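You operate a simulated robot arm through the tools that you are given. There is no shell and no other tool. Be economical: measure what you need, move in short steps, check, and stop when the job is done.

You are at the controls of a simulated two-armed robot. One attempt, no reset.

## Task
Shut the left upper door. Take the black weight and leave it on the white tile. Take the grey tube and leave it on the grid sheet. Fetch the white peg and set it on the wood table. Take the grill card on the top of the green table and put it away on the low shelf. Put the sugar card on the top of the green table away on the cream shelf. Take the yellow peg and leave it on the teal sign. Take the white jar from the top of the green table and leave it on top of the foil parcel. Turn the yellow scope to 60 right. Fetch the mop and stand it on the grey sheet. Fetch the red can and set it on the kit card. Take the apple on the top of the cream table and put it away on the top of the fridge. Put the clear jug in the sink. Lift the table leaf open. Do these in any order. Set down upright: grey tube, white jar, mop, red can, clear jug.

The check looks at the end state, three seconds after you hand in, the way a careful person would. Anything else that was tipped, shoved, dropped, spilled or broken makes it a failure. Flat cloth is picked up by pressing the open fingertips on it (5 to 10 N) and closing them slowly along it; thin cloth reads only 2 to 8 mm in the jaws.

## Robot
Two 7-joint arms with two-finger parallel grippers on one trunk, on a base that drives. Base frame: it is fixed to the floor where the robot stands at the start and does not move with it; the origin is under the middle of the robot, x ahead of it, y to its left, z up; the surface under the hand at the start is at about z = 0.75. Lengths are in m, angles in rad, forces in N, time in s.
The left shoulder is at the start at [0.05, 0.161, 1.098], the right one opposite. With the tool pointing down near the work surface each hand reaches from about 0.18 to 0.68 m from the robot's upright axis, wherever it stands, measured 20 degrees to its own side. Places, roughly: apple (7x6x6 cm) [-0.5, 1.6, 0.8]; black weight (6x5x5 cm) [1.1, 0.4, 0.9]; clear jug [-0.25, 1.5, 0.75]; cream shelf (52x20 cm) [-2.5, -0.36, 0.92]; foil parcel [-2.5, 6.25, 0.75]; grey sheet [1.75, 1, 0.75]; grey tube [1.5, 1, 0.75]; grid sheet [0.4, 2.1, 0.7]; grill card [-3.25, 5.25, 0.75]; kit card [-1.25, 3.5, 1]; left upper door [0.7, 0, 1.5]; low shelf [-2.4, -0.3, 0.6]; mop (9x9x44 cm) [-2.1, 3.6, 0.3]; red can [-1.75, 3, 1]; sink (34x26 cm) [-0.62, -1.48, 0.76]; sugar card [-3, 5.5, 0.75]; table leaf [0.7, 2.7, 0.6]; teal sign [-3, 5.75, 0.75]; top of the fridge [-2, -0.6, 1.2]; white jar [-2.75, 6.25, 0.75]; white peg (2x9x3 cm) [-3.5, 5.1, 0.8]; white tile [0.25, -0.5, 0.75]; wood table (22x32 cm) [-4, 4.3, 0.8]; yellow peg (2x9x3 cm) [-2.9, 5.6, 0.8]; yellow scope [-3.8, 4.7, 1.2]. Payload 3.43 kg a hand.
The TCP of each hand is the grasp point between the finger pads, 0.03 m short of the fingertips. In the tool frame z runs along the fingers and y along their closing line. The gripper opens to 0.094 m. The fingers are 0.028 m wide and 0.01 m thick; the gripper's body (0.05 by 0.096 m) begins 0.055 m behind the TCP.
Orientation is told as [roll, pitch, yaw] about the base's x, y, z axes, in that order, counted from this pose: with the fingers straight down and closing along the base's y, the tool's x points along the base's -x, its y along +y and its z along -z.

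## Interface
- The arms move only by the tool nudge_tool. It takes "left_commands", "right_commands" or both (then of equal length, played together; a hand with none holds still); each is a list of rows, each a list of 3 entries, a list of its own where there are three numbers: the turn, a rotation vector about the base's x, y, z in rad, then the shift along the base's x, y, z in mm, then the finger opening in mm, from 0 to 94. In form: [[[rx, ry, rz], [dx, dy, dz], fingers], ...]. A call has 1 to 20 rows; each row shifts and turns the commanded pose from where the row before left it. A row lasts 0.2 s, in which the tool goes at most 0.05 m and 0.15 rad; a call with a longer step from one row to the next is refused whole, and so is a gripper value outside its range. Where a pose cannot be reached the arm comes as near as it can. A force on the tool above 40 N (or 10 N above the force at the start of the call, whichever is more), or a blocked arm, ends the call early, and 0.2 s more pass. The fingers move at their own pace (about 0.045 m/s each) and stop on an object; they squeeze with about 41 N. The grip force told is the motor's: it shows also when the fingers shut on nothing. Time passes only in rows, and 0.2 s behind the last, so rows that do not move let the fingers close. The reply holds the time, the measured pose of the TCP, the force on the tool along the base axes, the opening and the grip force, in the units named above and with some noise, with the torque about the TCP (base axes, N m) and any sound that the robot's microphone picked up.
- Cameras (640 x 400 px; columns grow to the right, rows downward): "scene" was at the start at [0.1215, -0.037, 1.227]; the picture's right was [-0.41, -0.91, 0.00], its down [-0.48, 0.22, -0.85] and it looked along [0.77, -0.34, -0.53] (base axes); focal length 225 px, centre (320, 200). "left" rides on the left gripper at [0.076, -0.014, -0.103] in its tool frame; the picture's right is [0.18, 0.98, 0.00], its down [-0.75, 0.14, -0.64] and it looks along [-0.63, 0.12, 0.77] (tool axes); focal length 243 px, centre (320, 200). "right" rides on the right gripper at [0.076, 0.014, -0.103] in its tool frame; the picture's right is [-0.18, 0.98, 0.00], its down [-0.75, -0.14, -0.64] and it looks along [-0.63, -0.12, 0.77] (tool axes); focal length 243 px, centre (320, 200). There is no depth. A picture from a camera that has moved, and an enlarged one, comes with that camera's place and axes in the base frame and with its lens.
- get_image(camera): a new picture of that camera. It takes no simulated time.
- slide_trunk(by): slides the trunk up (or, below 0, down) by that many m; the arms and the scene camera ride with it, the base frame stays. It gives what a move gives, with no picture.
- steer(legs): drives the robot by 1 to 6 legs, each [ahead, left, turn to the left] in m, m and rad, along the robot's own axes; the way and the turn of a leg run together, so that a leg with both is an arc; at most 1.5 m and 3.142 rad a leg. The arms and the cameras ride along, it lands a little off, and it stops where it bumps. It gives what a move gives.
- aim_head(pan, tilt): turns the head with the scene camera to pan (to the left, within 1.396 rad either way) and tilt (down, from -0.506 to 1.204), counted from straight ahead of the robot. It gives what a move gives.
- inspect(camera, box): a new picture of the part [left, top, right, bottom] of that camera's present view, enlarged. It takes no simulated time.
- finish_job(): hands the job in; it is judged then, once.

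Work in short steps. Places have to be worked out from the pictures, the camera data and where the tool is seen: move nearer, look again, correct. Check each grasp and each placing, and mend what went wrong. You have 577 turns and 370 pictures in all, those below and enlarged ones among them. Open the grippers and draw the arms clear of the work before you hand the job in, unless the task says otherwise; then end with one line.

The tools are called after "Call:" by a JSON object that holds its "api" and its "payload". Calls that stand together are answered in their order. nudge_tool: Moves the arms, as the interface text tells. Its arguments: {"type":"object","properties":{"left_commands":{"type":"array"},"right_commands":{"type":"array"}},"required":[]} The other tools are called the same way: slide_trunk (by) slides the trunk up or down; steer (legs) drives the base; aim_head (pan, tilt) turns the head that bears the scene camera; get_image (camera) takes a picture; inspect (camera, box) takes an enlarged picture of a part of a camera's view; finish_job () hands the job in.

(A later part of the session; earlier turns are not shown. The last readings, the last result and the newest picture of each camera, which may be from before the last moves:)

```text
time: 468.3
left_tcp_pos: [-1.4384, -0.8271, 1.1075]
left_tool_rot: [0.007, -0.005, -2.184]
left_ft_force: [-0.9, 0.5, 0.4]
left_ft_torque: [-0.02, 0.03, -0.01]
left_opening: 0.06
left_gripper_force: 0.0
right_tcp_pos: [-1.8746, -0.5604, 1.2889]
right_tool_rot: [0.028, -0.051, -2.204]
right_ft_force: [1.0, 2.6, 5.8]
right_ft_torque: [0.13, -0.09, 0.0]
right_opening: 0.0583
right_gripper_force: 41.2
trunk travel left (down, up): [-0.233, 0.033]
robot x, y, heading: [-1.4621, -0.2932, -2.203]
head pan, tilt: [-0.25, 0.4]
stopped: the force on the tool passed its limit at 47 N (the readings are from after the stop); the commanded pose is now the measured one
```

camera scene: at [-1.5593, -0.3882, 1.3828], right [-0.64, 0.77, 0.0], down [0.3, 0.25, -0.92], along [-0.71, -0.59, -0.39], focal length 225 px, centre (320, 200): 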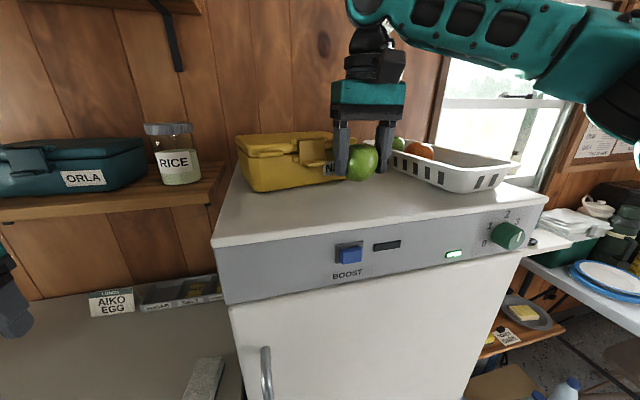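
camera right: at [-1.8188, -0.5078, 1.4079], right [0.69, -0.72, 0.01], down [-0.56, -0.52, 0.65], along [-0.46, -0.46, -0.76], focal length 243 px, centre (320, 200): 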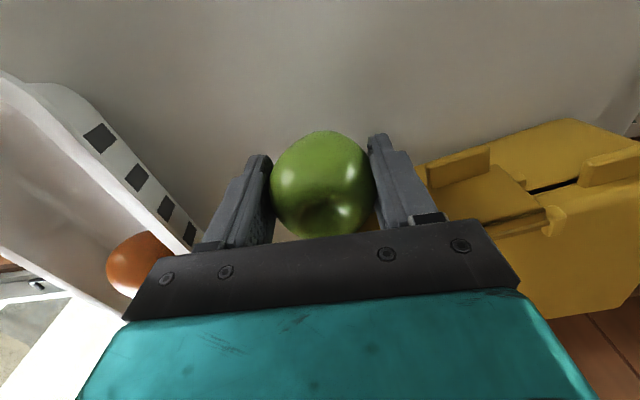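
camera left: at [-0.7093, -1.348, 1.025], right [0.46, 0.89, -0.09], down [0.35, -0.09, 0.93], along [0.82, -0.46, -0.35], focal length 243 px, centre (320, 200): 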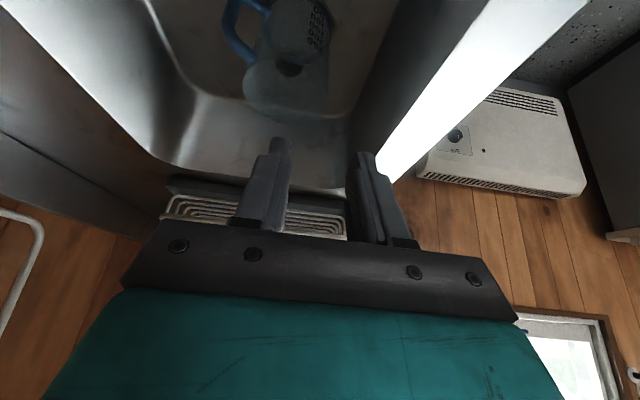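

Contact already at TCP z≈1.289 (top is a bit higher). I relieve slightly and open.

Call:
{"api": "slide_trunk", "payload": {"by": 0.008}}

Call:
{"api": "nudge_tool", "payload": {"right_commands": [[[0, 0, 0], [0, 0, 0], 65], [[0, 0, 0], [0, 0, 0], 75], [[0, 0, 0], [0, 0, 0], 80], [[0, 0, 0], [0, 0, 0], 80]]}}

Call:
{"api": "get_image", "payload": {"camera": "right"}}

```text
time: 468.9
left_tcp_pos: [-1.4396, -0.8264, 1.1162]
left_tool_rot: [0.006, -0.005, -2.184]
left_ft_force: [-0.8, 0.0, -0.3]
left_ft_torque: [0.03, 0.01, 0.0]
left_opening: 0.0598
left_gripper_force: 0.0
right_tcp_pos: [-1.8745, -0.561, 1.2947]
right_tool_rot: [0.025, -0.05, -2.204]
right_ft_force: [-0.4, 0.5, -0.9]
right_ft_torque: [0.0, 0.0, 0.02]
right_opening: 0.0583
right_gripper_force: 41.3
trunk travel left (down, up): [-0.241, 0.025]
robot x, y, heading: [-1.4622, -0.2951, -2.199]
head pan, tilt: [-0.25, 0.4]
```

```text
time: 469.9
left_tcp_pos: [-1.4376, -0.8263, 1.1172]
left_tool_rot: [0.007, -0.005, -2.184]
left_ft_force: [-0.4, 0.0, 0.1]
left_ft_torque: [-0.02, 0.0, 0.0]
left_opening: 0.0598
left_gripper_force: 0.0
right_tcp_pos: [-1.8749, -0.5609, 1.2969]
right_tool_rot: [0.027, -0.049, -2.203]
right_ft_force: [-0.4, -0.7, 0.1]
right_ft_torque: [0.01, -0.04, 0.03]
right_opening: 0.08
right_gripper_force: 0.1
trunk travel left (down, up): [-0.241, 0.025]
robot x, y, heading: [-1.4631, -0.2946, -2.198]
head pan, tilt: [-0.25, 0.4]
```

```text
205 pictures are left
camera right: at [-1.8173, -0.5015, 1.3949], right [0.68, -0.73, 0.04], down [-0.55, -0.49, 0.67], along [-0.47, -0.48, -0.74], focal length 243 px, centre (320, 200)
```

right: 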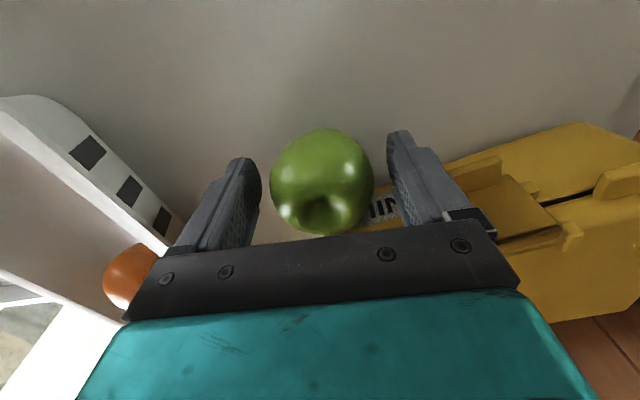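

Apple rests on the fridge. The fingers straddle it across n, so I back straight out.

Call:
{"api": "steer", "payload": {"legs": [[-0.3, 0, 0]]}}

Call:
{"api": "get_image", "payload": {"camera": "scene"}}

```text
time: 471.9
left_tcp_pos: [-1.2586, -0.5826, 1.1168]
left_tool_rot: [0.008, -0.008, -2.182]
left_ft_force: [-0.4, -0.1, -0.7]
left_ft_torque: [0.01, 0.02, 0.0]
left_opening: 0.0601
left_gripper_force: 0.1
right_tcp_pos: [-1.6952, -0.3149, 1.2945]
right_tool_rot: [0.026, -0.051, -2.204]
right_ft_force: [0.7, 0.3, 0.4]
right_ft_torque: [0.0, 0.0, -0.02]
right_opening: 0.0801
right_gripper_force: 0.1
trunk travel left (down, up): [-0.241, 0.025]
robot x, y, heading: [-1.2829, -0.0489, -2.2]
head pan, tilt: [-0.25, 0.4]
```

```text
204 pictures are left
camera scene: at [-1.3785, -0.1401, 1.358], right [-0.64, 0.77, 0.0], down [0.3, 0.25, -0.92], along [-0.71, -0.59, -0.39], focal length 225 px, centre (320, 200)
```

scene: 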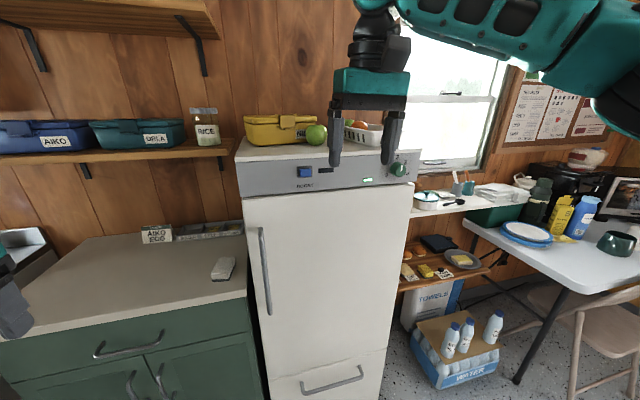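

Apple is set. While here, I inspect the two shelves right of the fridge for later.

Call:
{"api": "inspect", "payload": {"camera": "scene", "box": [395, 160, 525, 300]}}

```text
2.86 times, centred on (460, 230) of scene
camera zoom: at [-1.3785, -0.1401, 1.358], right [-0.64, 0.77, 0.0], down [0.3, 0.25, -0.92], along [-0.71, -0.59, -0.39], focal length 642 px, centre (-80, 114)
```

zoom: 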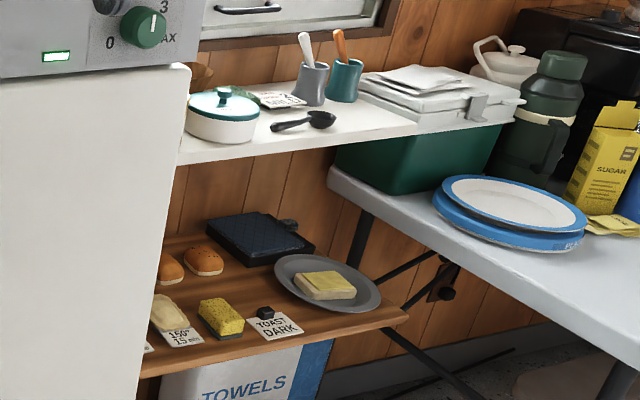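

Now to the red can (small wall shelf) and kit card (top of the green cabinet). I turn to face -n and drive there in legs.

Call:
{"api": "steer", "payload": {"legs": [[-0.2, 0, 0], [0, 0, -1.57], [0, -0.5, 0], [1.25, 0, 0], [0, -1.4, 0]]}}

Call:
{"api": "aim_head", "payload": {"pan": -0.2, "tilt": 0.3}}

Call:
{"api": "get_image", "payload": {"camera": "scene"}}

```text
time: 500.0
left_tcp_pos: [-1.6149, 2.3777, 1.1164]
left_tool_rot: [0.006, -0.005, 2.539]
left_ft_force: [-0.2, 0.5, -0.4]
left_ft_torque: [-0.04, -0.01, -0.02]
left_opening: 0.0601
left_gripper_force: 0.1
right_tcp_pos: [-1.3522, 2.8165, 1.2944]
right_tool_rot: [0.028, -0.048, 2.521]
right_ft_force: [0.0, 0.2, -0.6]
right_ft_torque: [0.01, -0.03, 0.01]
right_opening: 0.0798
right_gripper_force: 0.1
trunk travel left (down, up): [-0.241, 0.025]
robot x, y, heading: [-1.0792, 2.409, 2.521]
head pan, tilt: [-0.25, 0.4]
```

```text
time: 500.7
left_tcp_pos: [-1.6148, 2.3777, 1.1165]
left_tool_rot: [0.008, -0.004, 2.539]
left_ft_force: [0.1, 0.1, -0.3]
left_ft_torque: [0.04, 0.01, -0.01]
left_opening: 0.06
left_gripper_force: 0.0
right_tcp_pos: [-1.3537, 2.816, 1.2954]
right_tool_rot: [0.027, -0.048, 2.521]
right_ft_force: [-0.3, 0.2, -0.4]
right_ft_torque: [0.01, 0.01, 0.0]
right_opening: 0.0801
right_gripper_force: 0.1
trunk travel left (down, up): [-0.241, 0.025]
robot x, y, heading: [-1.0835, 2.4076, 2.525]
head pan, tilt: [-0.201, 0.3]
```

```text
202 pictures are left
camera scene: at [-1.1781, 2.4978, 1.3671], right [0.73, 0.68, 0.0], down [0.2, -0.22, -0.96], along [-0.65, 0.7, -0.3], focal length 225 px, centre (320, 200)
```

scene: 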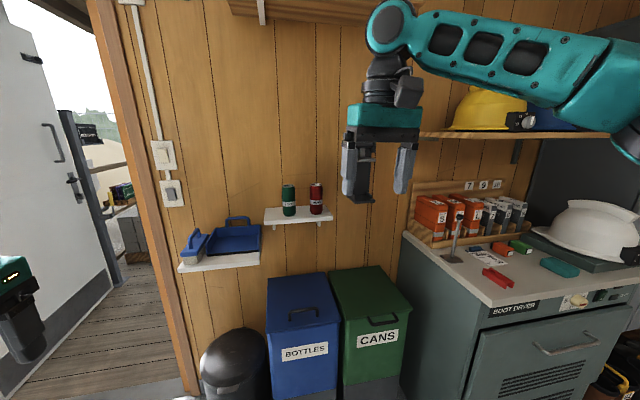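

Call:
{"api": "inspect", "payload": {"camera": "scene", "box": [250, 150, 410, 250]}}

Call:
{"api": "inspect", "payload": {"camera": "scene", "box": [400, 170, 600, 310]}}

```text
4.00 times, centred on (330, 200) of scene
camera zoom: at [-1.1781, 2.4978, 1.3671], right [0.73, 0.68, 0.0], down [0.2, -0.22, -0.96], along [-0.65, 0.7, -0.3], focal length 899 px, centre (280, 200)
```

zoom: 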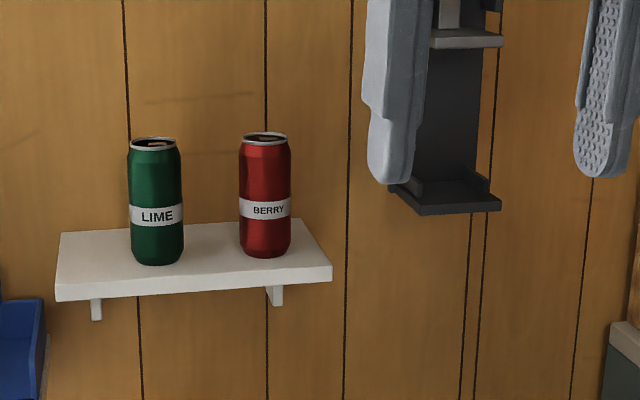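

```text
2.86 times, centred on (500, 240) of scene
camera zoom: at [-1.1781, 2.4978, 1.3671], right [0.73, 0.68, 0.0], down [0.2, -0.22, -0.96], along [-0.65, 0.7, -0.3], focal length 642 px, centre (-194, 86)
```

zoom: 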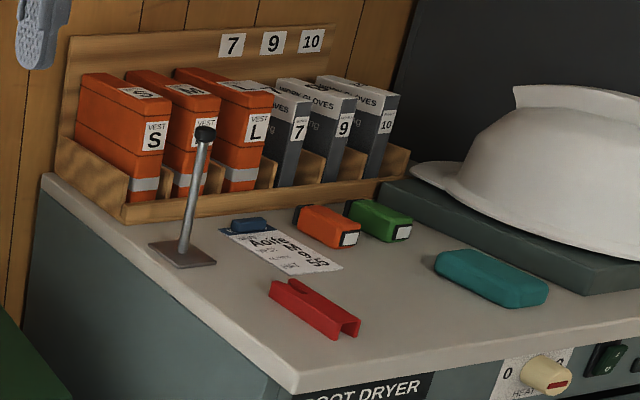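

Red "BERRY" can is on the shelf's right, about n≈-3.19, u≈1.465, bottom z≈1.07. I raise the trunk, tilt the right hand 40° forward and drive 0.27 m closer.

Call:
{"api": "slide_trunk", "payload": {"by": 0.02}}

Call:
{"api": "nudge_tool", "payload": {"right_commands": [[[0.0764, 0.105, 0], [8, -6, 0], 80], [[0.0764, 0.105, 0], [8, -6, 0], 80], [[0.0764, 0.105, 0], [8, -6, 0], 80], [[0.0764, 0.105, 0], [8, -6, 0], 80], [[0.0764, 0.105, 0], [8, -6, 0], 80], [[0, 0, 0], [0, 0, 0], 80]]}}

Call:
{"api": "steer", "payload": {"legs": [[0.27, 0, 0]]}}

Call:
{"api": "get_image", "payload": {"camera": "scene"}}

Call:
{"api": "get_image", "payload": {"camera": "right"}}

```text
time: 501.3
left_tcp_pos: [-1.6145, 2.3779, 1.1357]
left_tool_rot: [0.005, -0.007, 2.539]
left_ft_force: [0.0, -0.1, -0.9]
left_ft_torque: [0.03, 0.0, 0.04]
left_opening: 0.0601
left_gripper_force: 0.0
right_tcp_pos: [-1.3535, 2.8167, 1.3158]
right_tool_rot: [0.027, -0.048, 2.521]
right_ft_force: [-0.1, 0.0, -0.2]
right_ft_torque: [0.01, -0.01, 0.02]
right_opening: 0.08
right_gripper_force: 0.1
trunk travel left (down, up): [-0.261, 0.005]
robot x, y, heading: [-1.082, 2.4098, 2.525]
head pan, tilt: [-0.201, 0.3]
```

```text
time: 502.7
left_tcp_pos: [-1.6153, 2.3763, 1.1351]
left_tool_rot: [0.008, -0.005, 2.54]
left_ft_force: [-0.2, -0.1, 0.0]
left_ft_torque: [-0.02, 0.01, 0.03]
left_opening: 0.0598
left_gripper_force: 0.0
right_tcp_pos: [-1.3137, 2.7871, 1.3153]
right_tool_rot: [0.022, -0.698, 2.522]
right_ft_force: [-0.5, -0.2, 0.0]
right_ft_torque: [-0.01, 0.02, 0.02]
right_opening: 0.0801
right_gripper_force: 0.0
trunk travel left (down, up): [-0.261, 0.005]
robot x, y, heading: [-1.0822, 2.4051, 2.523]
head pan, tilt: [-0.201, 0.3]
```

```text
time: 504.6
left_tcp_pos: [-1.8357, 2.5341, 1.1363]
left_tool_rot: [0.008, -0.005, 2.54]
left_ft_force: [-0.5, 0.5, -0.1]
left_ft_torque: [-0.02, 0.0, -0.02]
left_opening: 0.0601
left_gripper_force: 0.1
right_tcp_pos: [-1.5351, 2.9443, 1.3166]
right_tool_rot: [0.022, -0.697, 2.521]
right_ft_force: [-0.1, -0.2, 0.5]
right_ft_torque: [0.0, -0.01, 0.02]
right_opening: 0.0798
right_gripper_force: 0.1
trunk travel left (down, up): [-0.261, 0.005]
robot x, y, heading: [-1.3034, 2.5612, 2.521]
head pan, tilt: [-0.201, 0.3]
```

```text
199 pictures are left
camera scene: at [-1.3995, 2.6553, 1.3871], right [0.73, 0.68, 0.0], down [0.2, -0.22, -0.96], along [-0.65, 0.7, -0.3], focal length 225 px, centre (320, 200)
```

scene: 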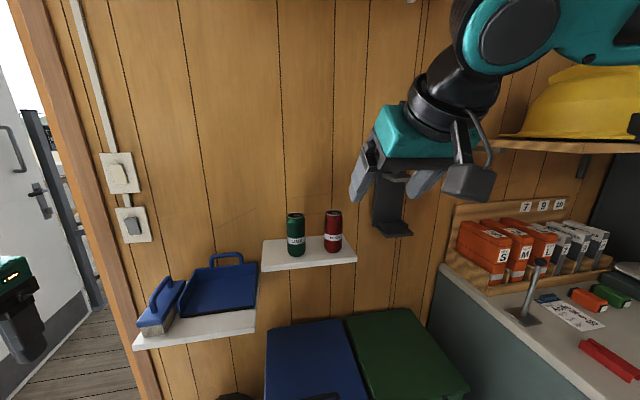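

```text
198 pictures are left
camera right: at [-1.4406, 2.8623, 1.3457], right [-0.67, -0.73, 0.13], down [-0.05, 0.22, 0.97], along [-0.74, 0.65, -0.18], focal length 243 px, centre (320, 200)
```

right: 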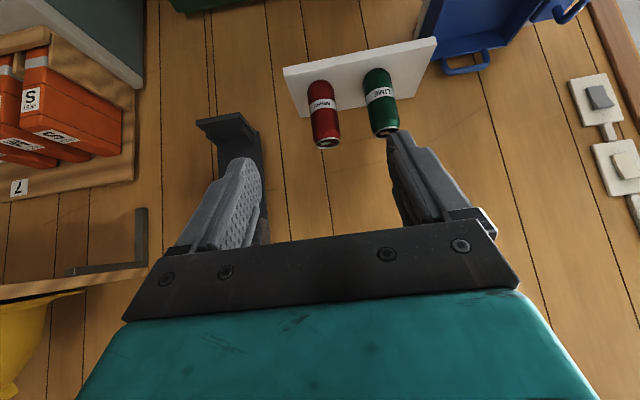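

Can centre ≈[-1.776,3.116,1.107]. I drive 0.06 ahead, and lower the hand in front of the can.

Call:
{"api": "steer", "payload": {"legs": [[0.06, 0, -0.01]]}}

Call:
{"api": "nudge_tool", "payload": {"right_commands": [[[0, 0, 0], [-14, 10, -38], 80], [[0, 0, 0], [-14, 10, -38], 80], [[0, 0, 0], [-14, 10, -38], 80], [[0, 0, 0], [-14, 10, -38], 80], [[0, 0, 0], [-14, 10, -38], 80], [[0, 0, 0], [0, 0, 0], 80]]}}

Call:
{"api": "get_image", "payload": {"camera": "right"}}

Call:
{"api": "get_image", "payload": {"camera": "scene"}}

```text
time: 505.6
left_tcp_pos: [-1.8845, 2.5735, 1.1356]
left_tool_rot: [0.007, -0.005, 2.531]
left_ft_force: [-0.2, -0.1, -0.7]
left_ft_torque: [-0.01, 0.0, 0.0]
left_opening: 0.0602
left_gripper_force: 0.0
right_tcp_pos: [-1.5798, 2.9814, 1.3164]
right_tool_rot: [0.022, -0.697, 2.513]
right_ft_force: [-0.3, 0.2, 0.2]
right_ft_torque: [-0.01, 0.0, -0.01]
right_opening: 0.08
right_gripper_force: 0.0
trunk travel left (down, up): [-0.261, 0.005]
robot x, y, heading: [-1.3481, 2.5989, 2.511]
head pan, tilt: [-0.201, 0.3]
```

```text
time: 507.0
left_tcp_pos: [-1.8836, 2.5723, 1.1367]
left_tool_rot: [0.007, -0.006, 2.531]
left_ft_force: [-0.4, 0.0, -0.3]
left_ft_torque: [0.04, -0.02, 0.01]
left_opening: 0.0599
left_gripper_force: 0.0
right_tcp_pos: [-1.6494, 3.0298, 1.1261]
right_tool_rot: [0.02, -0.7, 2.513]
right_ft_force: [0.1, -0.1, 0.1]
right_ft_torque: [0.01, 0.01, -0.02]
right_opening: 0.0801
right_gripper_force: 0.0
trunk travel left (down, up): [-0.261, 0.005]
robot x, y, heading: [-1.3504, 2.601, 2.51]
head pan, tilt: [-0.201, 0.3]
```

```text
197 pictures are left
camera right: at [-1.5559, 2.9473, 1.1555], right [-0.68, -0.72, 0.13], down [-0.04, 0.22, 0.97], along [-0.73, 0.66, -0.18], focal length 243 px, centre (320, 200)
```

right: 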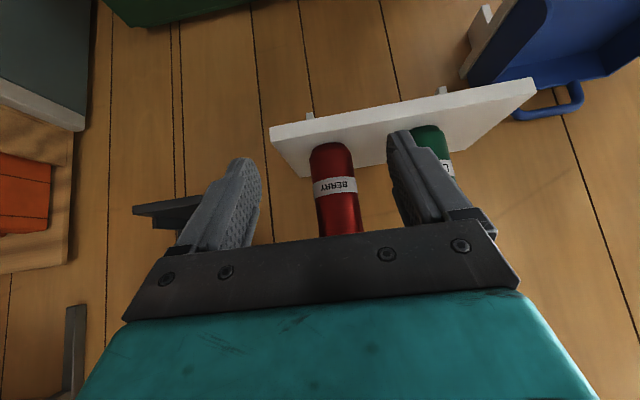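

```text
196 pictures are left
camera scene: at [-1.446, 2.69, 1.3872], right [0.74, 0.68, 0.0], down [0.2, -0.22, -0.96], along [-0.65, 0.7, -0.29], focal length 225 px, centre (320, 200)
```

scene: 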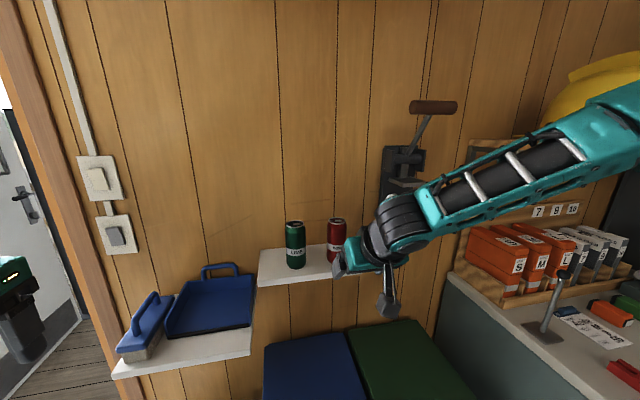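

Aligned. I advance to the can and close.

Call:
{"api": "nudge_tool", "payload": {"right_commands": [[[0, 0, 0], [-32, 21, 0], 80], [[0, 0, 0], [-32, 21, -2], 80], [[0, 0, 0], [-32, 21, -2], 80], [[0, 0, 0], [-30, 21, -2], 80], [[0, 0, 0], [0, 0, 0], 80]]}}

Call:
{"api": "get_image", "payload": {"camera": "right"}}

```text
time: 508.2
left_tcp_pos: [-1.8836, 2.5741, 1.1363]
left_tool_rot: [0.007, -0.007, 2.53]
left_ft_force: [0.6, 0.1, 0.0]
left_ft_torque: [-0.02, 0.0, 0.01]
left_opening: 0.06
left_gripper_force: 0.0
right_tcp_pos: [-1.7554, 3.1163, 1.1246]
right_tool_rot: [0.022, -0.699, 2.513]
right_ft_force: [-0.1, -0.4, 0.0]
right_ft_torque: [-0.02, 0.0, -0.01]
right_opening: 0.08
right_gripper_force: 0.1
right hand out of reach, approached as far as the arm can: row 4
trunk travel left (down, up): [-0.261, 0.005]
robot x, y, heading: [-1.3514, 2.5951, 2.511]
head pan, tilt: [-0.201, 0.3]
```

```text
195 pictures are left
camera right: at [-1.6626, 3.0337, 1.1543], right [-0.68, -0.72, 0.14], down [-0.04, 0.22, 0.97], along [-0.73, 0.66, -0.18], focal length 243 px, centre (320, 200)
```

right: 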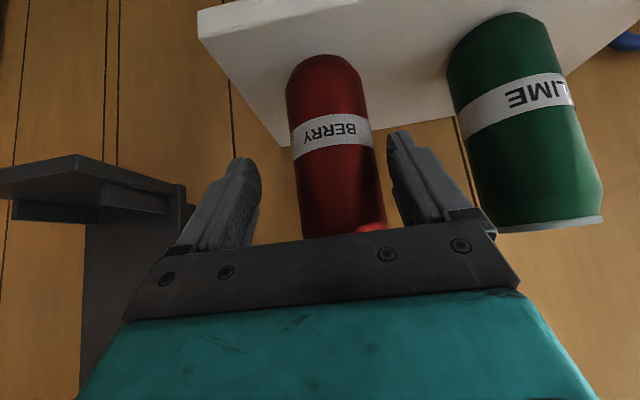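

Nearly there; I tilt a bit more and shift the last 15 mm, then close.

Call:
{"api": "nudge_tool", "payload": {"right_commands": [[[0.08, 0.11, 0], [-8, -4, 2], 80], [[0.04, 0.055, 0], [-10, 2, 0], 80], [[0, 0, 0], [0, 0, 0], 80], [[0, 0, 0], [0, 0, 0], 30], [[0, 0, 0], [0, 0, 0], 30], [[0, 0, 0], [0, 0, 0], 30], [[0, 0, 0], [0, 0, 0], 30]]}}

Call:
{"api": "get_image", "payload": {"camera": "right"}}

```text
time: 509.8
left_tcp_pos: [-1.8839, 2.5736, 1.1369]
left_tool_rot: [0.007, -0.007, 2.531]
left_ft_force: [0.2, 0.3, -0.4]
left_ft_torque: [-0.02, -0.01, -0.01]
left_opening: 0.0599
left_gripper_force: 0.2
right_tcp_pos: [-1.768, 3.1141, 1.1292]
right_tool_rot: [0.024, -0.904, 2.515]
right_ft_force: [-0.7, -0.3, 0.4]
right_ft_torque: [-0.01, 0.02, -0.02]
right_opening: 0.0487
right_gripper_force: 41.1
right hand out of reach, approached as far as the arm can: row 2
trunk travel left (down, up): [-0.261, 0.005]
robot x, y, heading: [-1.3507, 2.597, 2.513]
head pan, tilt: [-0.201, 0.3]
```

```text
194 pictures are left
camera right: at [-1.6726, 3.03, 1.1315], right [-0.66, -0.74, 0.16], down [0.12, 0.1, 0.99], along [-0.74, 0.67, 0.02], focal length 243 px, centre (320, 200)
```

right: 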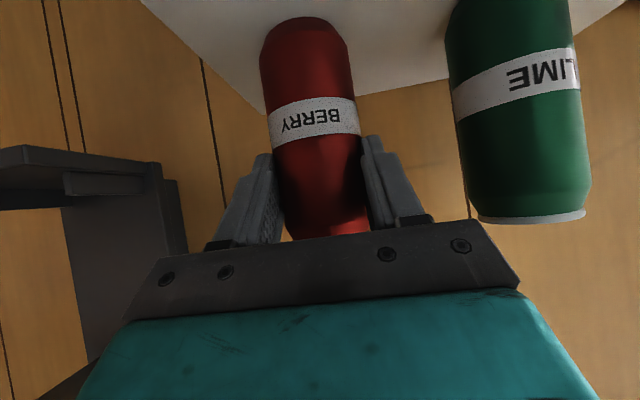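

Gripped at 49 mm. I lift 4 cm and back away.

Call:
{"api": "nudge_tool", "payload": {"right_commands": [[[0, 0, 0], [0, 0, 10], 30], [[0, 0, 0], [2, -1, 15], 30], [[0, 0, 0], [8, -6, 20], 30], [[0, 0, 0], [10, -8, 10], 30], [[0, 0, 0], [0, 0, 0], 30]]}}

Call:
{"api": "steer", "payload": {"legs": [[-0.25, 0, 0]]}}

Call:
{"api": "aim_head", "payload": {"pan": -0.6, "tilt": 0.5}}

Call:
{"api": "get_image", "payload": {"camera": "scene"}}

```text
time: 511.0
left_tcp_pos: [-1.8847, 2.5734, 1.1366]
left_tool_rot: [0.008, -0.006, 2.529]
left_ft_force: [-0.2, 0.1, 0.4]
left_ft_torque: [0.0, -0.01, -0.02]
left_opening: 0.0601
left_gripper_force: 0.0
right_tcp_pos: [-1.7491, 3.1004, 1.1813]
right_tool_rot: [0.022, -0.903, 2.513]
right_ft_force: [-0.2, 0.0, -0.6]
right_ft_torque: [0.01, 0.03, -0.02]
right_opening: 0.0484
right_gripper_force: 41.4
trunk travel left (down, up): [-0.261, 0.005]
robot x, y, heading: [-1.3512, 2.5991, 2.516]
head pan, tilt: [-0.201, 0.3]
```

```text
time: 512.8
left_tcp_pos: [-1.683, 2.4281, 1.1357]
left_tool_rot: [0.007, -0.008, 2.53]
left_ft_force: [0.2, -0.7, 0.7]
left_ft_torque: [0.03, -0.02, 0.01]
left_opening: 0.0602
left_gripper_force: 0.0
right_tcp_pos: [-1.5489, 2.9538, 1.1818]
right_tool_rot: [0.021, -0.904, 2.512]
right_ft_force: [0.3, -0.8, -0.7]
right_ft_torque: [0.0, -0.02, 0.01]
right_opening: 0.0486
right_gripper_force: 41.1
trunk travel left (down, up): [-0.261, 0.005]
robot x, y, heading: [-1.153, 2.4531, 2.511]
head pan, tilt: [-0.201, 0.3]
```

```text
time: 513.7
left_tcp_pos: [-1.6829, 2.4279, 1.1364]
left_tool_rot: [0.007, -0.005, 2.528]
left_ft_force: [0.7, 0.4, -0.6]
left_ft_torque: [0.0, -0.02, -0.01]
left_opening: 0.0602
left_gripper_force: 0.0
right_tcp_pos: [-1.5481, 2.9554, 1.1823]
right_tool_rot: [0.02, -0.903, 2.512]
right_ft_force: [-0.9, 0.7, -0.2]
right_ft_torque: [-0.03, -0.01, 0.0]
right_opening: 0.0483
right_gripper_force: 40.8
trunk travel left (down, up): [-0.261, 0.005]
robot x, y, heading: [-1.1473, 2.4556, 2.515]
head pan, tilt: [-0.6, 0.499]
```

```text
193 pictures are left
camera scene: at [-1.213, 2.5615, 1.3688], right [0.94, 0.34, 0.0], down [0.16, -0.45, -0.88], along [-0.29, 0.83, -0.48], focal length 225 px, centre (320, 200)
```

scene: 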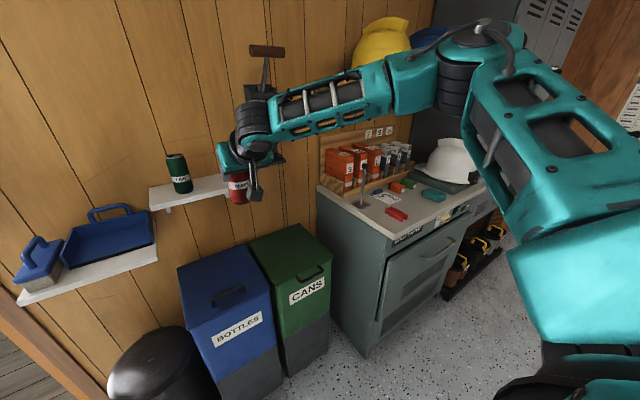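

Can held. I retract and raise it, then strafe right in front of the boot-dryer cabinet.

Call:
{"api": "nudge_tool", "payload": {"right_commands": [[[0, 0, 0], [24, -18, 22], 30], [[0, 0, 0], [24, -18, 22], 30], [[0, 0, 0], [24, -18, 22], 30], [[0, 0, 0], [24, -18, 22], 30], [[0, 0, 0], [0, 0, 0], 30]]}}

Call:
{"api": "steer", "payload": {"legs": [[0, -0.5, 0]]}}

Call:
{"api": "aim_head", "payload": {"pan": -0.15, "tilt": 0.7}}

Call:
{"api": "get_image", "payload": {"camera": "scene"}}

```text
time: 514.9
left_tcp_pos: [-1.6846, 2.4287, 1.1362]
left_tool_rot: [0.009, -0.004, 2.528]
left_ft_force: [0.3, 0.2, -0.7]
left_ft_torque: [-0.03, 0.02, 0.01]
left_opening: 0.0597
left_gripper_force: 0.1
right_tcp_pos: [-1.4526, 2.8829, 1.2697]
right_tool_rot: [0.021, -0.903, 2.512]
right_ft_force: [1.0, 0.3, -0.8]
right_ft_torque: [0.02, 0.0, 0.0]
right_opening: 0.0481
right_gripper_force: 41.4
trunk travel left (down, up): [-0.261, 0.005]
robot x, y, heading: [-1.1517, 2.4555, 2.51]
head pan, tilt: [-0.6, 0.499]
```

```text
time: 519.8
left_tcp_pos: [-1.3883, 2.8316, 1.1372]
left_tool_rot: [0.007, -0.004, 2.536]
left_ft_force: [-0.4, 0.3, -0.1]
left_ft_torque: [0.02, 0.01, 0.02]
left_opening: 0.0601
left_gripper_force: 0.1
right_tcp_pos: [-1.1617, 3.2876, 1.2703]
right_tool_rot: [0.02, -0.903, 2.517]
right_ft_force: [-0.3, -1.4, -0.2]
right_ft_torque: [0.0, 0.03, -0.01]
right_opening: 0.0476
right_gripper_force: 40.3
trunk travel left (down, up): [-0.261, 0.005]
robot x, y, heading: [-0.8583, 2.8564, 2.517]
head pan, tilt: [-0.6, 0.499]
```

```text
time: 520.7
left_tcp_pos: [-1.3885, 2.8331, 1.1365]
left_tool_rot: [0.007, -0.005, 2.534]
left_ft_force: [0.4, -0.2, 0.0]
left_ft_torque: [0.0, 0.0, -0.01]
left_opening: 0.06
left_gripper_force: 0.1
right_tcp_pos: [-1.1619, 3.2873, 1.2697]
right_tool_rot: [0.022, -0.903, 2.518]
right_ft_force: [-0.4, -0.2, -1.0]
right_ft_torque: [0.01, -0.02, -0.01]
right_opening: 0.0471
right_gripper_force: 40.9
trunk travel left (down, up): [-0.261, 0.005]
robot x, y, heading: [-0.8584, 2.8591, 2.52]
head pan, tilt: [-0.15, 0.7]
```

```text
192 pictures are left
camera scene: at [-0.9491, 2.9414, 1.351], right [0.7, 0.71, 0.0], down [0.46, -0.45, -0.77], along [-0.55, 0.54, -0.64], focal length 225 px, centre (320, 200)
```

scene: 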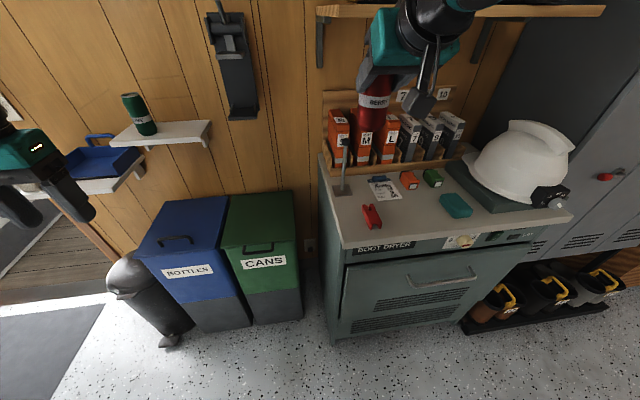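

Kit card ≈[-1.233,3.514,0.894] on the cabinet top. I strafe right 0.14, ahead 0.08, then check alignment.

Call:
{"api": "steer", "payload": {"legs": [[0, -0.14, -0.008], [0.08, 0, 0]]}}

Call:
{"api": "aim_head", "payload": {"pan": -0.3, "tilt": 0.75}}

Call:
{"api": "get_image", "payload": {"camera": "scene"}}

Call:
{"api": "get_image", "payload": {"camera": "right"}}

```text
time: 523.2
left_tcp_pos: [-1.3726, 2.9972, 1.1354]
left_tool_rot: [0.007, -0.007, 2.529]
left_ft_force: [-1.0, -0.5, 0.3]
left_ft_torque: [0.03, 0.0, -0.03]
left_opening: 0.06
left_gripper_force: 0.1
right_tcp_pos: [-1.1414, 3.452, 1.2686]
right_tool_rot: [0.022, -0.901, 2.51]
right_ft_force: [-0.2, 0.7, -0.1]
right_ft_torque: [0.01, -0.04, -0.03]
right_opening: 0.0469
right_gripper_force: 40.9
trunk travel left (down, up): [-0.261, 0.005]
robot x, y, heading: [-0.8397, 3.0196, 2.508]
head pan, tilt: [-0.15, 0.7]
```

```text
time: 524.0
left_tcp_pos: [-1.3708, 2.9969, 1.1363]
left_tool_rot: [0.007, -0.006, 2.528]
left_ft_force: [-0.3, 0.5, 0.4]
left_ft_torque: [-0.03, 0.03, 0.01]
left_opening: 0.06
left_gripper_force: 0.2
right_tcp_pos: [-1.1411, 3.4515, 1.2701]
right_tool_rot: [0.019, -0.904, 2.509]
right_ft_force: [-0.4, 0.8, 0.0]
right_ft_torque: [-0.01, 0.01, -0.02]
right_opening: 0.0468
right_gripper_force: 40.6
trunk travel left (down, up): [-0.261, 0.005]
robot x, y, heading: [-0.8395, 3.0195, 2.508]
head pan, tilt: [-0.3, 0.75]
```

```text
191 pictures are left
camera scene: at [-0.9201, 3.1089, 1.3468], right [0.8, 0.6, 0.0], down [0.41, -0.55, -0.73], along [-0.44, 0.59, -0.68], focal length 225 px, centre (320, 200)
```

scene: 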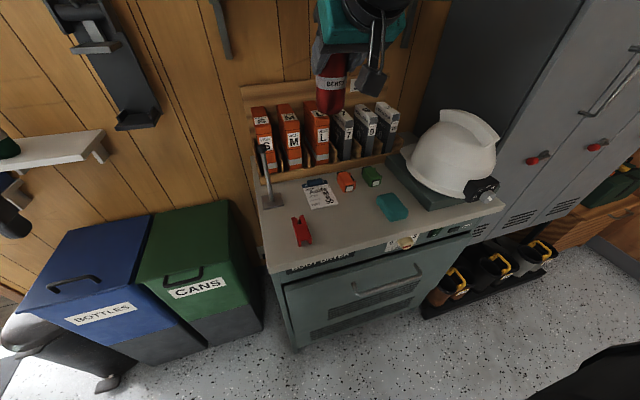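

```text
190 pictures are left
camera right: at [-1.0449, 3.3655, 1.274], right [-0.66, -0.74, 0.16], down [0.12, 0.1, 0.99], along [-0.74, 0.67, 0.02], focal length 243 px, centre (320, 200)
```

right: 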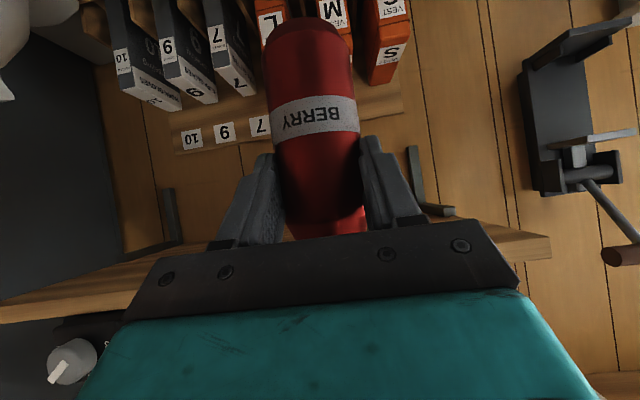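

I move over the card and lower to ~5 cm above it.

Call:
{"api": "nudge_tool", "payload": {"right_commands": [[[0, 0, 0], [-20, 16, -20], 30], [[0, 0, 0], [-20, 16, -20], 30], [[0, 0, 0], [-20, 16, -20], 30], [[0, 0, 0], [-20, 16, -20], 30], [[0, 0, 0], [0, 0, -35], 30], [[0, 0, 0], [0, 0, -35], 30], [[0, 0, 0], [0, 0, -35], 30], [[0, 0, 0], [0, 0, -35], 30], [[0, 0, 0], [0, 0, -25], 30], [[0, 0, 0], [0, 0, 0], 30]]}}

Call:
{"api": "inspect", "payload": {"camera": "scene", "box": [240, 80, 440, 260]}}

Call:
{"api": "get_image", "payload": {"camera": "right"}}

```text
time: 526.1
left_tcp_pos: [-1.3713, 2.9968, 1.137]
left_tool_rot: [0.006, -0.004, 2.528]
left_ft_force: [0.0, -0.3, -0.6]
left_ft_torque: [0.0, 0.01, 0.03]
left_opening: 0.06
left_gripper_force: 0.0
right_tcp_pos: [-1.2044, 3.5197, 1.0363]
right_tool_rot: [0.021, -0.905, 2.51]
right_ft_force: [-0.5, 0.3, -0.8]
right_ft_torque: [0.01, -0.01, 0.02]
right_opening: 0.0466
right_gripper_force: 40.6
right hand out of reach, approached as far as the arm can: row 8, 9
trunk travel left (down, up): [-0.261, 0.005]
robot x, y, heading: [-0.8394, 3.02, 2.511]
head pan, tilt: [-0.3, 0.75]
```

```text
2.22 times, centred on (340, 170) of scene
camera zoom: at [-0.9203, 3.109, 1.3468], right [0.8, 0.6, 0.0], down [0.41, -0.55, -0.73], along [-0.44, 0.59, -0.68], focal length 499 px, centre (276, 267)
```

zoom: 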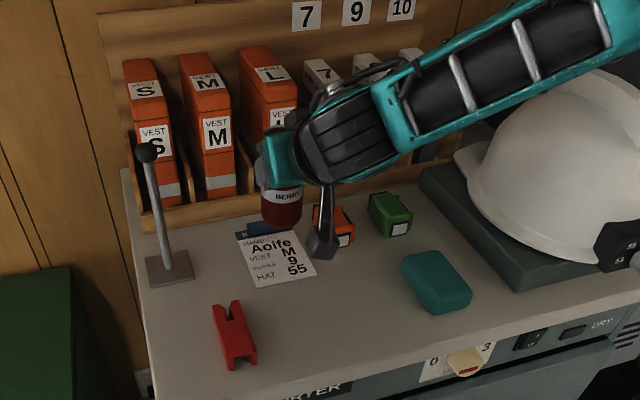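

```text
188 pictures are left
camera right: at [-1.1091, 3.4342, 1.0403], right [-0.66, -0.74, 0.16], down [0.12, 0.1, 0.99], along [-0.74, 0.67, 0.02], focal length 243 px, centre (320, 200)
```

right: 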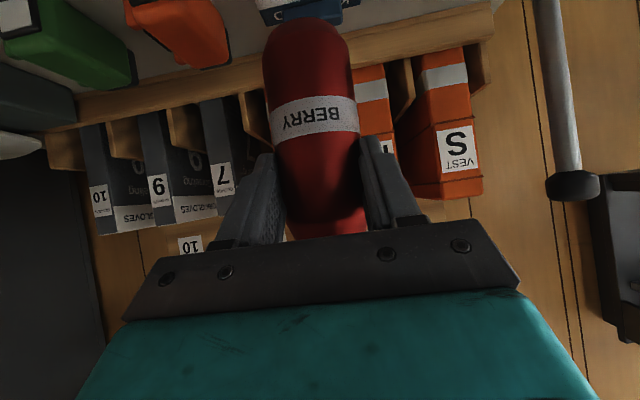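

The can hovers over the card; I lower the trunk 0.045, then in small steps to contact.

Call:
{"api": "slide_trunk", "payload": {"by": -0.045}}

Call:
{"api": "inspect", "payload": {"camera": "scene", "box": [240, 80, 440, 260]}}

```text
time: 527.0
left_tcp_pos: [-1.3711, 2.9964, 1.0912]
left_tool_rot: [0.006, -0.005, 2.527]
left_ft_force: [0.2, -0.3, -0.5]
left_ft_torque: [0.0, -0.03, 0.03]
left_opening: 0.0602
left_gripper_force: 0.0
right_tcp_pos: [-1.2049, 3.5192, 0.9918]
right_tool_rot: [0.021, -0.904, 2.508]
right_ft_force: [0.1, 0.6, 0.5]
right_ft_torque: [-0.01, 0.05, 0.02]
right_opening: 0.0469
right_gripper_force: 41.0
trunk travel left (down, up): [-0.216, 0.05]
robot x, y, heading: [-0.8399, 3.0205, 2.514]
head pan, tilt: [-0.3, 0.75]
```

```text
2.22 times, centred on (340, 170) of scene
camera zoom: at [-0.9201, 3.1089, 1.3018], right [0.8, 0.6, 0.0], down [0.41, -0.55, -0.73], along [-0.44, 0.59, -0.68], focal length 499 px, centre (276, 267)
```

zoom: 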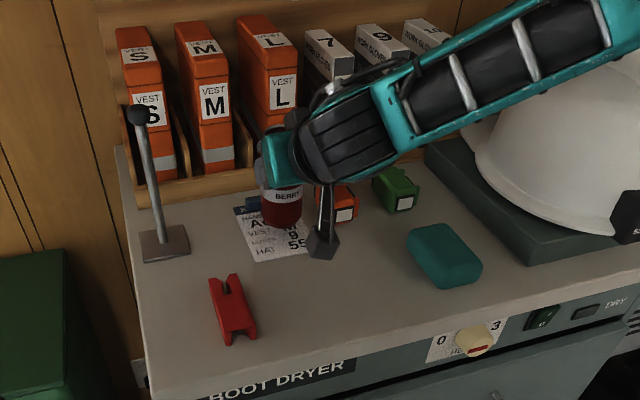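

Call:
{"api": "slide_trunk", "payload": {"by": -0.008}}

Call:
{"api": "slide_trunk", "payload": {"by": -0.006}}

```text
time: 527.6
left_tcp_pos: [-1.3706, 2.9968, 1.0829]
left_tool_rot: [0.008, -0.005, 2.528]
left_ft_force: [0.6, -0.5, -0.6]
left_ft_torque: [0.02, -0.01, -0.02]
left_opening: 0.0601
left_gripper_force: 0.1
right_tcp_pos: [-1.205, 3.5188, 0.9838]
right_tool_rot: [0.021, -0.904, 2.51]
right_ft_force: [0.5, 0.2, -0.3]
right_ft_torque: [0.03, -0.01, -0.02]
right_opening: 0.0445
right_gripper_force: 40.7
trunk travel left (down, up): [-0.208, 0.058]
robot x, y, heading: [-0.8398, 3.0185, 2.508]
head pan, tilt: [-0.3, 0.75]
```

```text
time: 528.1
left_tcp_pos: [-1.3715, 2.9965, 1.0781]
left_tool_rot: [0.006, -0.005, 2.528]
left_ft_force: [0.5, -0.4, 0.3]
left_ft_torque: [-0.02, 0.03, -0.03]
left_opening: 0.0601
left_gripper_force: 0.0
right_tcp_pos: [-1.2058, 3.5186, 0.9779]
right_tool_rot: [0.02, -0.904, 2.51]
right_ft_force: [0.1, 0.5, 0.4]
right_ft_torque: [-0.01, 0.0, 0.01]
right_opening: 0.0438
right_gripper_force: 40.7
trunk travel left (down, up): [-0.202, 0.064]
robot x, y, heading: [-0.8366, 3.0193, 2.511]
head pan, tilt: [-0.3, 0.75]
```

Call:
{"api": "inspect", "payload": {"camera": "scene", "box": [270, 110, 390, 210]}}

Call:
{"api": "get_image", "payload": {"camera": "right"}}

```text
4.00 times, centred on (330, 160) of scene
camera zoom: at [-0.9201, 3.109, 1.2878], right [0.8, 0.6, 0.0], down [0.41, -0.55, -0.73], along [-0.44, 0.59, -0.68], focal length 899 px, centre (280, 360)
```

zoom: 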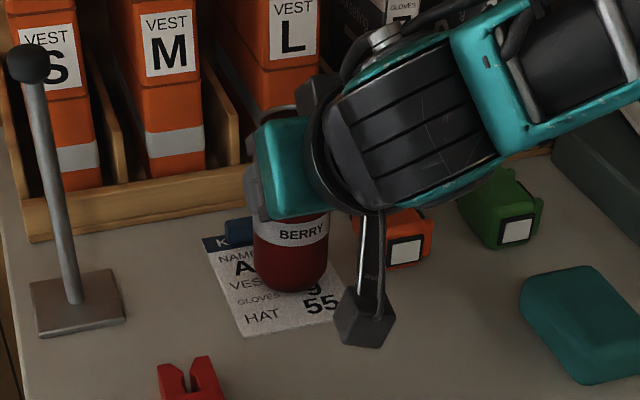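

```text
185 pictures are left
camera right: at [-1.1092, 3.4342, 0.9816], right [-0.66, -0.74, 0.16], down [0.12, 0.1, 0.99], along [-0.74, 0.67, 0.02], focal length 243 px, centre (320, 200)
```

right: 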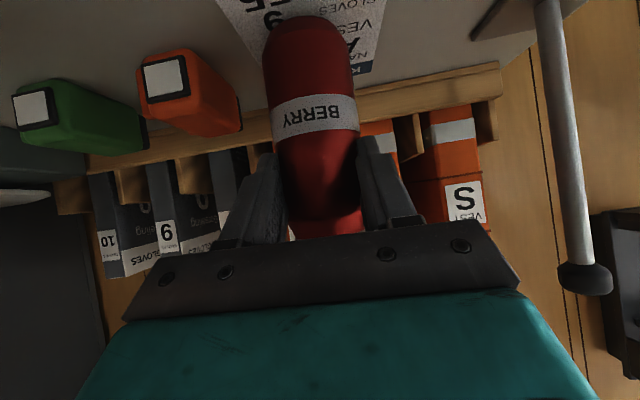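

The grip is slowly narrowing; I finish quickly: lower until contact and release.

Call:
{"api": "nudge_tool", "payload": {"right_commands": [[[0, 0, 0], [0, 0, -5], 40], [[0, 0, 0], [0, 0, -5], 40], [[0, 0, 0], [0, 0, -5], 40]]}}

```text
time: 528.9
left_tcp_pos: [-1.3715, 2.9947, 1.0783]
left_tool_rot: [0.007, -0.007, 2.526]
left_ft_force: [0.3, -0.3, -0.6]
left_ft_torque: [-0.01, 0.02, -0.02]
left_opening: 0.06
left_gripper_force: 0.1
right_tcp_pos: [-1.2009, 3.5189, 0.9731]
right_tool_rot: [0.023, -0.912, 2.511]
right_ft_force: [-5.1, -2.0, 15.4]
right_ft_torque: [0.17, 0.73, 0.11]
right_opening: 0.0434
right_gripper_force: 41.0
right hand out of reach, approached as far as the arm can: row 2, 3
trunk travel left (down, up): [-0.202, 0.064]
robot x, y, heading: [-0.8371, 3.0183, 2.512]
head pan, tilt: [-0.3, 0.75]
```

Contact. I open and back straight off.

Call:
{"api": "nudge_tool", "payload": {"right_commands": [[[0, 0, 0], [0, 0, 3], 40], [[0, 0, 0], [0, 0, 0], 60], [[0, 0, 0], [0, 0, 0], 80], [[0, 0, 0], [0, 0, 0], 80], [[0, 0, 0], [16, -12, 10], 80], [[0, 0, 0], [20, -15, 15], 80], [[0, 0, 0], [20, -15, 20], 80], [[0, 0, 0], [20, -15, 25], 80], [[0, 0, 0], [20, -15, 25], 80], [[0, 0, 0], [0, 0, 0], 80]]}}

Call:
{"api": "inspect", "payload": {"camera": "scene", "box": [260, 90, 400, 230]}}

```text
time: 531.1
left_tcp_pos: [-1.3717, 2.9956, 1.0765]
left_tool_rot: [0.008, -0.004, 2.527]
left_ft_force: [0.3, -0.1, -0.4]
left_ft_torque: [-0.01, -0.03, 0.01]
left_opening: 0.0598
left_gripper_force: 0.1
right_tcp_pos: [-1.1016, 3.4484, 1.0655]
right_tool_rot: [0.02, -0.902, 2.508]
right_ft_force: [-0.4, 0.0, 0.0]
right_ft_torque: [0.0, 0.0, 0.01]
right_opening: 0.0801
right_gripper_force: 0.2
trunk travel left (down, up): [-0.202, 0.064]
robot x, y, heading: [-0.8363, 3.0206, 2.513]
head pan, tilt: [-0.3, 0.75]
```

```text
2.86 times, centred on (330, 160) of scene
camera zoom: at [-0.9204, 3.1092, 1.2877], right [0.8, 0.6, 0.0], down [0.41, -0.55, -0.73], along [-0.44, 0.59, -0.68], focal length 642 px, centre (291, 314)
```

zoom: 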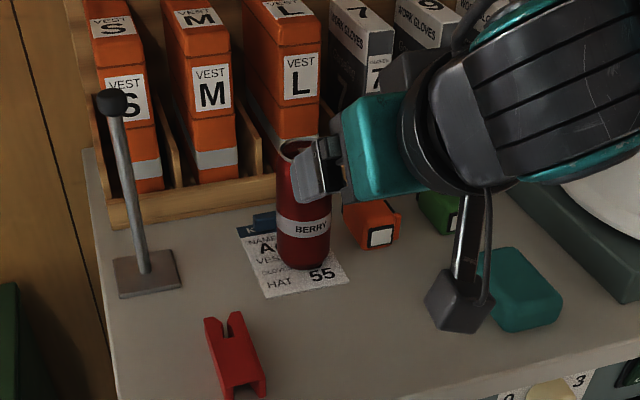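

Red can stands upright on the kit card. I back away, untilt the right hand, and drive left to look at the doorway.

Call:
{"api": "steer", "payload": {"legs": [[-0.3, 0, 0]]}}

Call:
{"api": "nudge_tool", "payload": {"right_commands": [[[-0.0764, -0.105, 0], [0, 0, 20], 80], [[-0.0764, -0.105, 0], [0, 0, 20], 80], [[-0.0764, -0.105, 0], [0, 0, 20], 80], [[-0.0764, -0.105, 0], [0, 0, 0], 80], [[-0.0764, -0.105, 0], [0, 0, 0], 80], [[-0.0764, -0.105, 0], [0, 0, 0], 80], [[-0.055, -0.075, 0], [0, 0, 0], 80], [[0, 0, 0], [0, 0, 0], 80]]}}

Call:
{"api": "steer", "payload": {"legs": [[0.0, 1.5, 0]]}}

Call:
{"api": "aim_head", "payload": {"pan": 0.0, "tilt": 0.3}}

Call:
{"api": "get_image", "payload": {"camera": "scene"}}

```text
time: 533.2
left_tcp_pos: [-1.1304, 2.8191, 1.0785]
left_tool_rot: [0.006, -0.004, 2.529]
left_ft_force: [0.5, -0.8, 1.2]
left_ft_torque: [0.01, -0.02, 0.01]
left_opening: 0.0599
left_gripper_force: 0.1
right_tcp_pos: [-0.8625, 3.2725, 1.0661]
right_tool_rot: [0.02, -0.905, 2.513]
right_ft_force: [0.9, 0.2, -0.8]
right_ft_torque: [0.02, -0.02, 0.03]
right_opening: 0.0802
right_gripper_force: 0.1
trunk travel left (down, up): [-0.202, 0.064]
robot x, y, heading: [-0.5983, 2.8449, 2.514]
head pan, tilt: [-0.3, 0.75]
```

```text
time: 535.0
left_tcp_pos: [-1.1292, 2.8192, 1.0778]
left_tool_rot: [0.007, -0.006, 2.53]
left_ft_force: [-0.3, 0.4, -0.1]
left_ft_torque: [-0.03, -0.02, 0.01]
left_opening: 0.0598
left_gripper_force: 0.1
right_tcp_pos: [-0.8643, 3.2725, 1.1259]
right_tool_rot: [0.021, -0.03, 2.513]
right_ft_force: [-0.4, 0.2, -0.6]
right_ft_torque: [0.03, -0.03, -0.01]
right_opening: 0.0801
right_gripper_force: 0.1
trunk travel left (down, up): [-0.202, 0.064]
robot x, y, heading: [-0.5964, 2.8476, 2.51]
head pan, tilt: [-0.3, 0.75]
```

```text
time: 548.1
left_tcp_pos: [-1.9869, 1.5987, 1.0768]
left_tool_rot: [0.007, -0.004, 2.554]
left_ft_force: [0.0, -0.2, -0.1]
left_ft_torque: [0.02, -0.04, 0.01]
left_opening: 0.06
left_gripper_force: 0.2
right_tcp_pos: [-1.7295, 2.0575, 1.1262]
right_tool_rot: [0.021, -0.03, 2.535]
right_ft_force: [-0.9, 0.1, 0.0]
right_ft_torque: [0.0, -0.02, -0.04]
right_opening: 0.0801
right_gripper_force: 0.1
trunk travel left (down, up): [-0.202, 0.064]
robot x, y, heading: [-1.457, 1.6389, 2.532]
head pan, tilt: [-0.3, 0.75]
```

```text
time: 549.0
left_tcp_pos: [-1.9864, 1.5985, 1.0766]
left_tool_rot: [0.006, -0.005, 2.554]
left_ft_force: [0.4, -0.7, -0.1]
left_ft_torque: [0.03, -0.04, 0.02]
left_opening: 0.0603
left_gripper_force: 0.0
right_tcp_pos: [-1.7306, 2.0588, 1.1263]
right_tool_rot: [0.021, -0.032, 2.535]
right_ft_force: [-0.1, -0.4, 0.0]
right_ft_torque: [0.0, 0.03, -0.03]
right_opening: 0.08
right_gripper_force: 0.1
trunk travel left (down, up): [-0.202, 0.064]
robot x, y, heading: [-1.455, 1.6421, 2.539]
head pan, tilt: [0.0, 0.3]
```

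```text
183 pictures are left
camera scene: at [-1.5643, 1.7109, 1.3281], right [0.57, 0.82, 0.0], down [0.24, -0.17, -0.96], along [-0.79, 0.54, -0.3], focal length 225 px, centre (320, 200)
```

scene: 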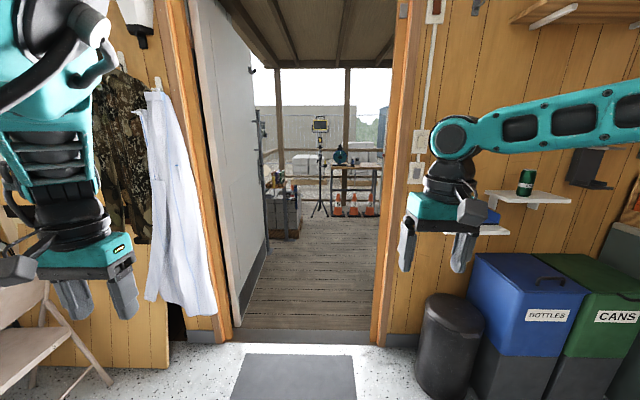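

The doorway opens (about 1 m wide, centre u≈0.33) onto a deck where the scope and tables are. I stretch the right arm forward to narrow the robot, align, and look again.

Call:
{"api": "nudge_tool", "payload": {"right_commands": [[[0.079, 0.115, 0], [-29, 20, 8], 40], [[0.079, 0.115, 0], [-29, 20, 8], 40], [[0.079, 0.115, 0], [-29, 20, 8], 40], [[0.079, 0.115, 0], [-29, 20, 8], 40], [[0.079, 0.115, 0], [-29, 20, 8], 40], [[0.079, 0.115, 0], [-29, 20, 8], 40], [[0.079, 0.115, 0], [-20, 15, 5], 40], [[0, 0, 0], [-20, 0, 5], 40], [[0, 0, 0], [0, 0, 0], 40]]}}

Call:
{"api": "steer", "payload": {"legs": [[0, 0.12, -0.028], [0.5, 0, 0]]}}

Call:
{"api": "get_image", "payload": {"camera": "scene"}}

```text
time: 551.0
left_tcp_pos: [-1.9871, 1.5992, 1.0774]
left_tool_rot: [0.007, -0.005, 2.554]
left_ft_force: [-0.4, 0.2, -0.3]
left_ft_torque: [0.01, 0.01, 0.01]
left_opening: 0.0598
left_gripper_force: 0.1
right_tcp_pos: [-1.9118, 2.1923, 1.1829]
right_tool_rot: [0.028, -1.009, 2.533]
right_ft_force: [-0.9, 0.6, 0.5]
right_ft_torque: [-0.03, 0.02, 0.03]
right_opening: 0.0399
right_gripper_force: 0.0
right hand out of reach, approached as far as the arm can: row 6, 7, 8
trunk travel left (down, up): [-0.202, 0.064]
robot x, y, heading: [-1.454, 1.6352, 2.532]
head pan, tilt: [0.0, 0.3]
```

```text
time: 555.3
left_tcp_pos: [-2.4592, 1.808, 1.0778]
left_tool_rot: [0.009, -0.004, 2.526]
left_ft_force: [0.5, 0.8, -0.7]
left_ft_torque: [-0.01, -0.02, -0.02]
left_opening: 0.06
left_gripper_force: 0.0
right_tcp_pos: [-2.3681, 2.401, 1.181]
right_tool_rot: [0.028, -1.008, 2.506]
right_ft_force: [0.2, 0.2, 0.2]
right_ft_torque: [0.03, -0.01, -0.02]
right_opening: 0.0402
right_gripper_force: 0.0
trunk travel left (down, up): [-0.202, 0.064]
robot x, y, heading: [-1.9267, 1.8354, 2.51]
head pan, tilt: [0.0, 0.3]
```

```text
182 pictures are left
camera scene: at [-2.0339, 1.91, 1.3281], right [0.59, 0.81, 0.0], down [0.24, -0.17, -0.96], along [-0.77, 0.56, -0.3], focal length 225 px, centre (320, 200)
```

scene: 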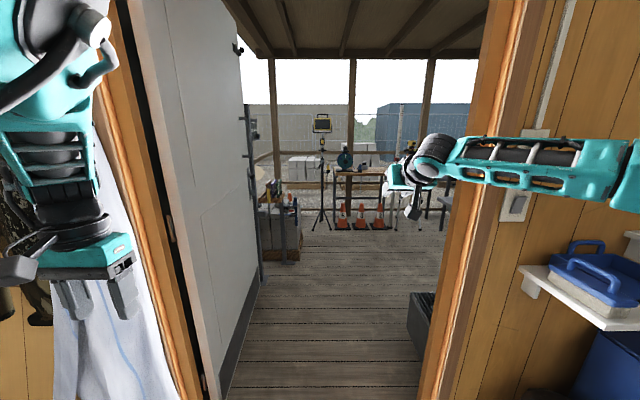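

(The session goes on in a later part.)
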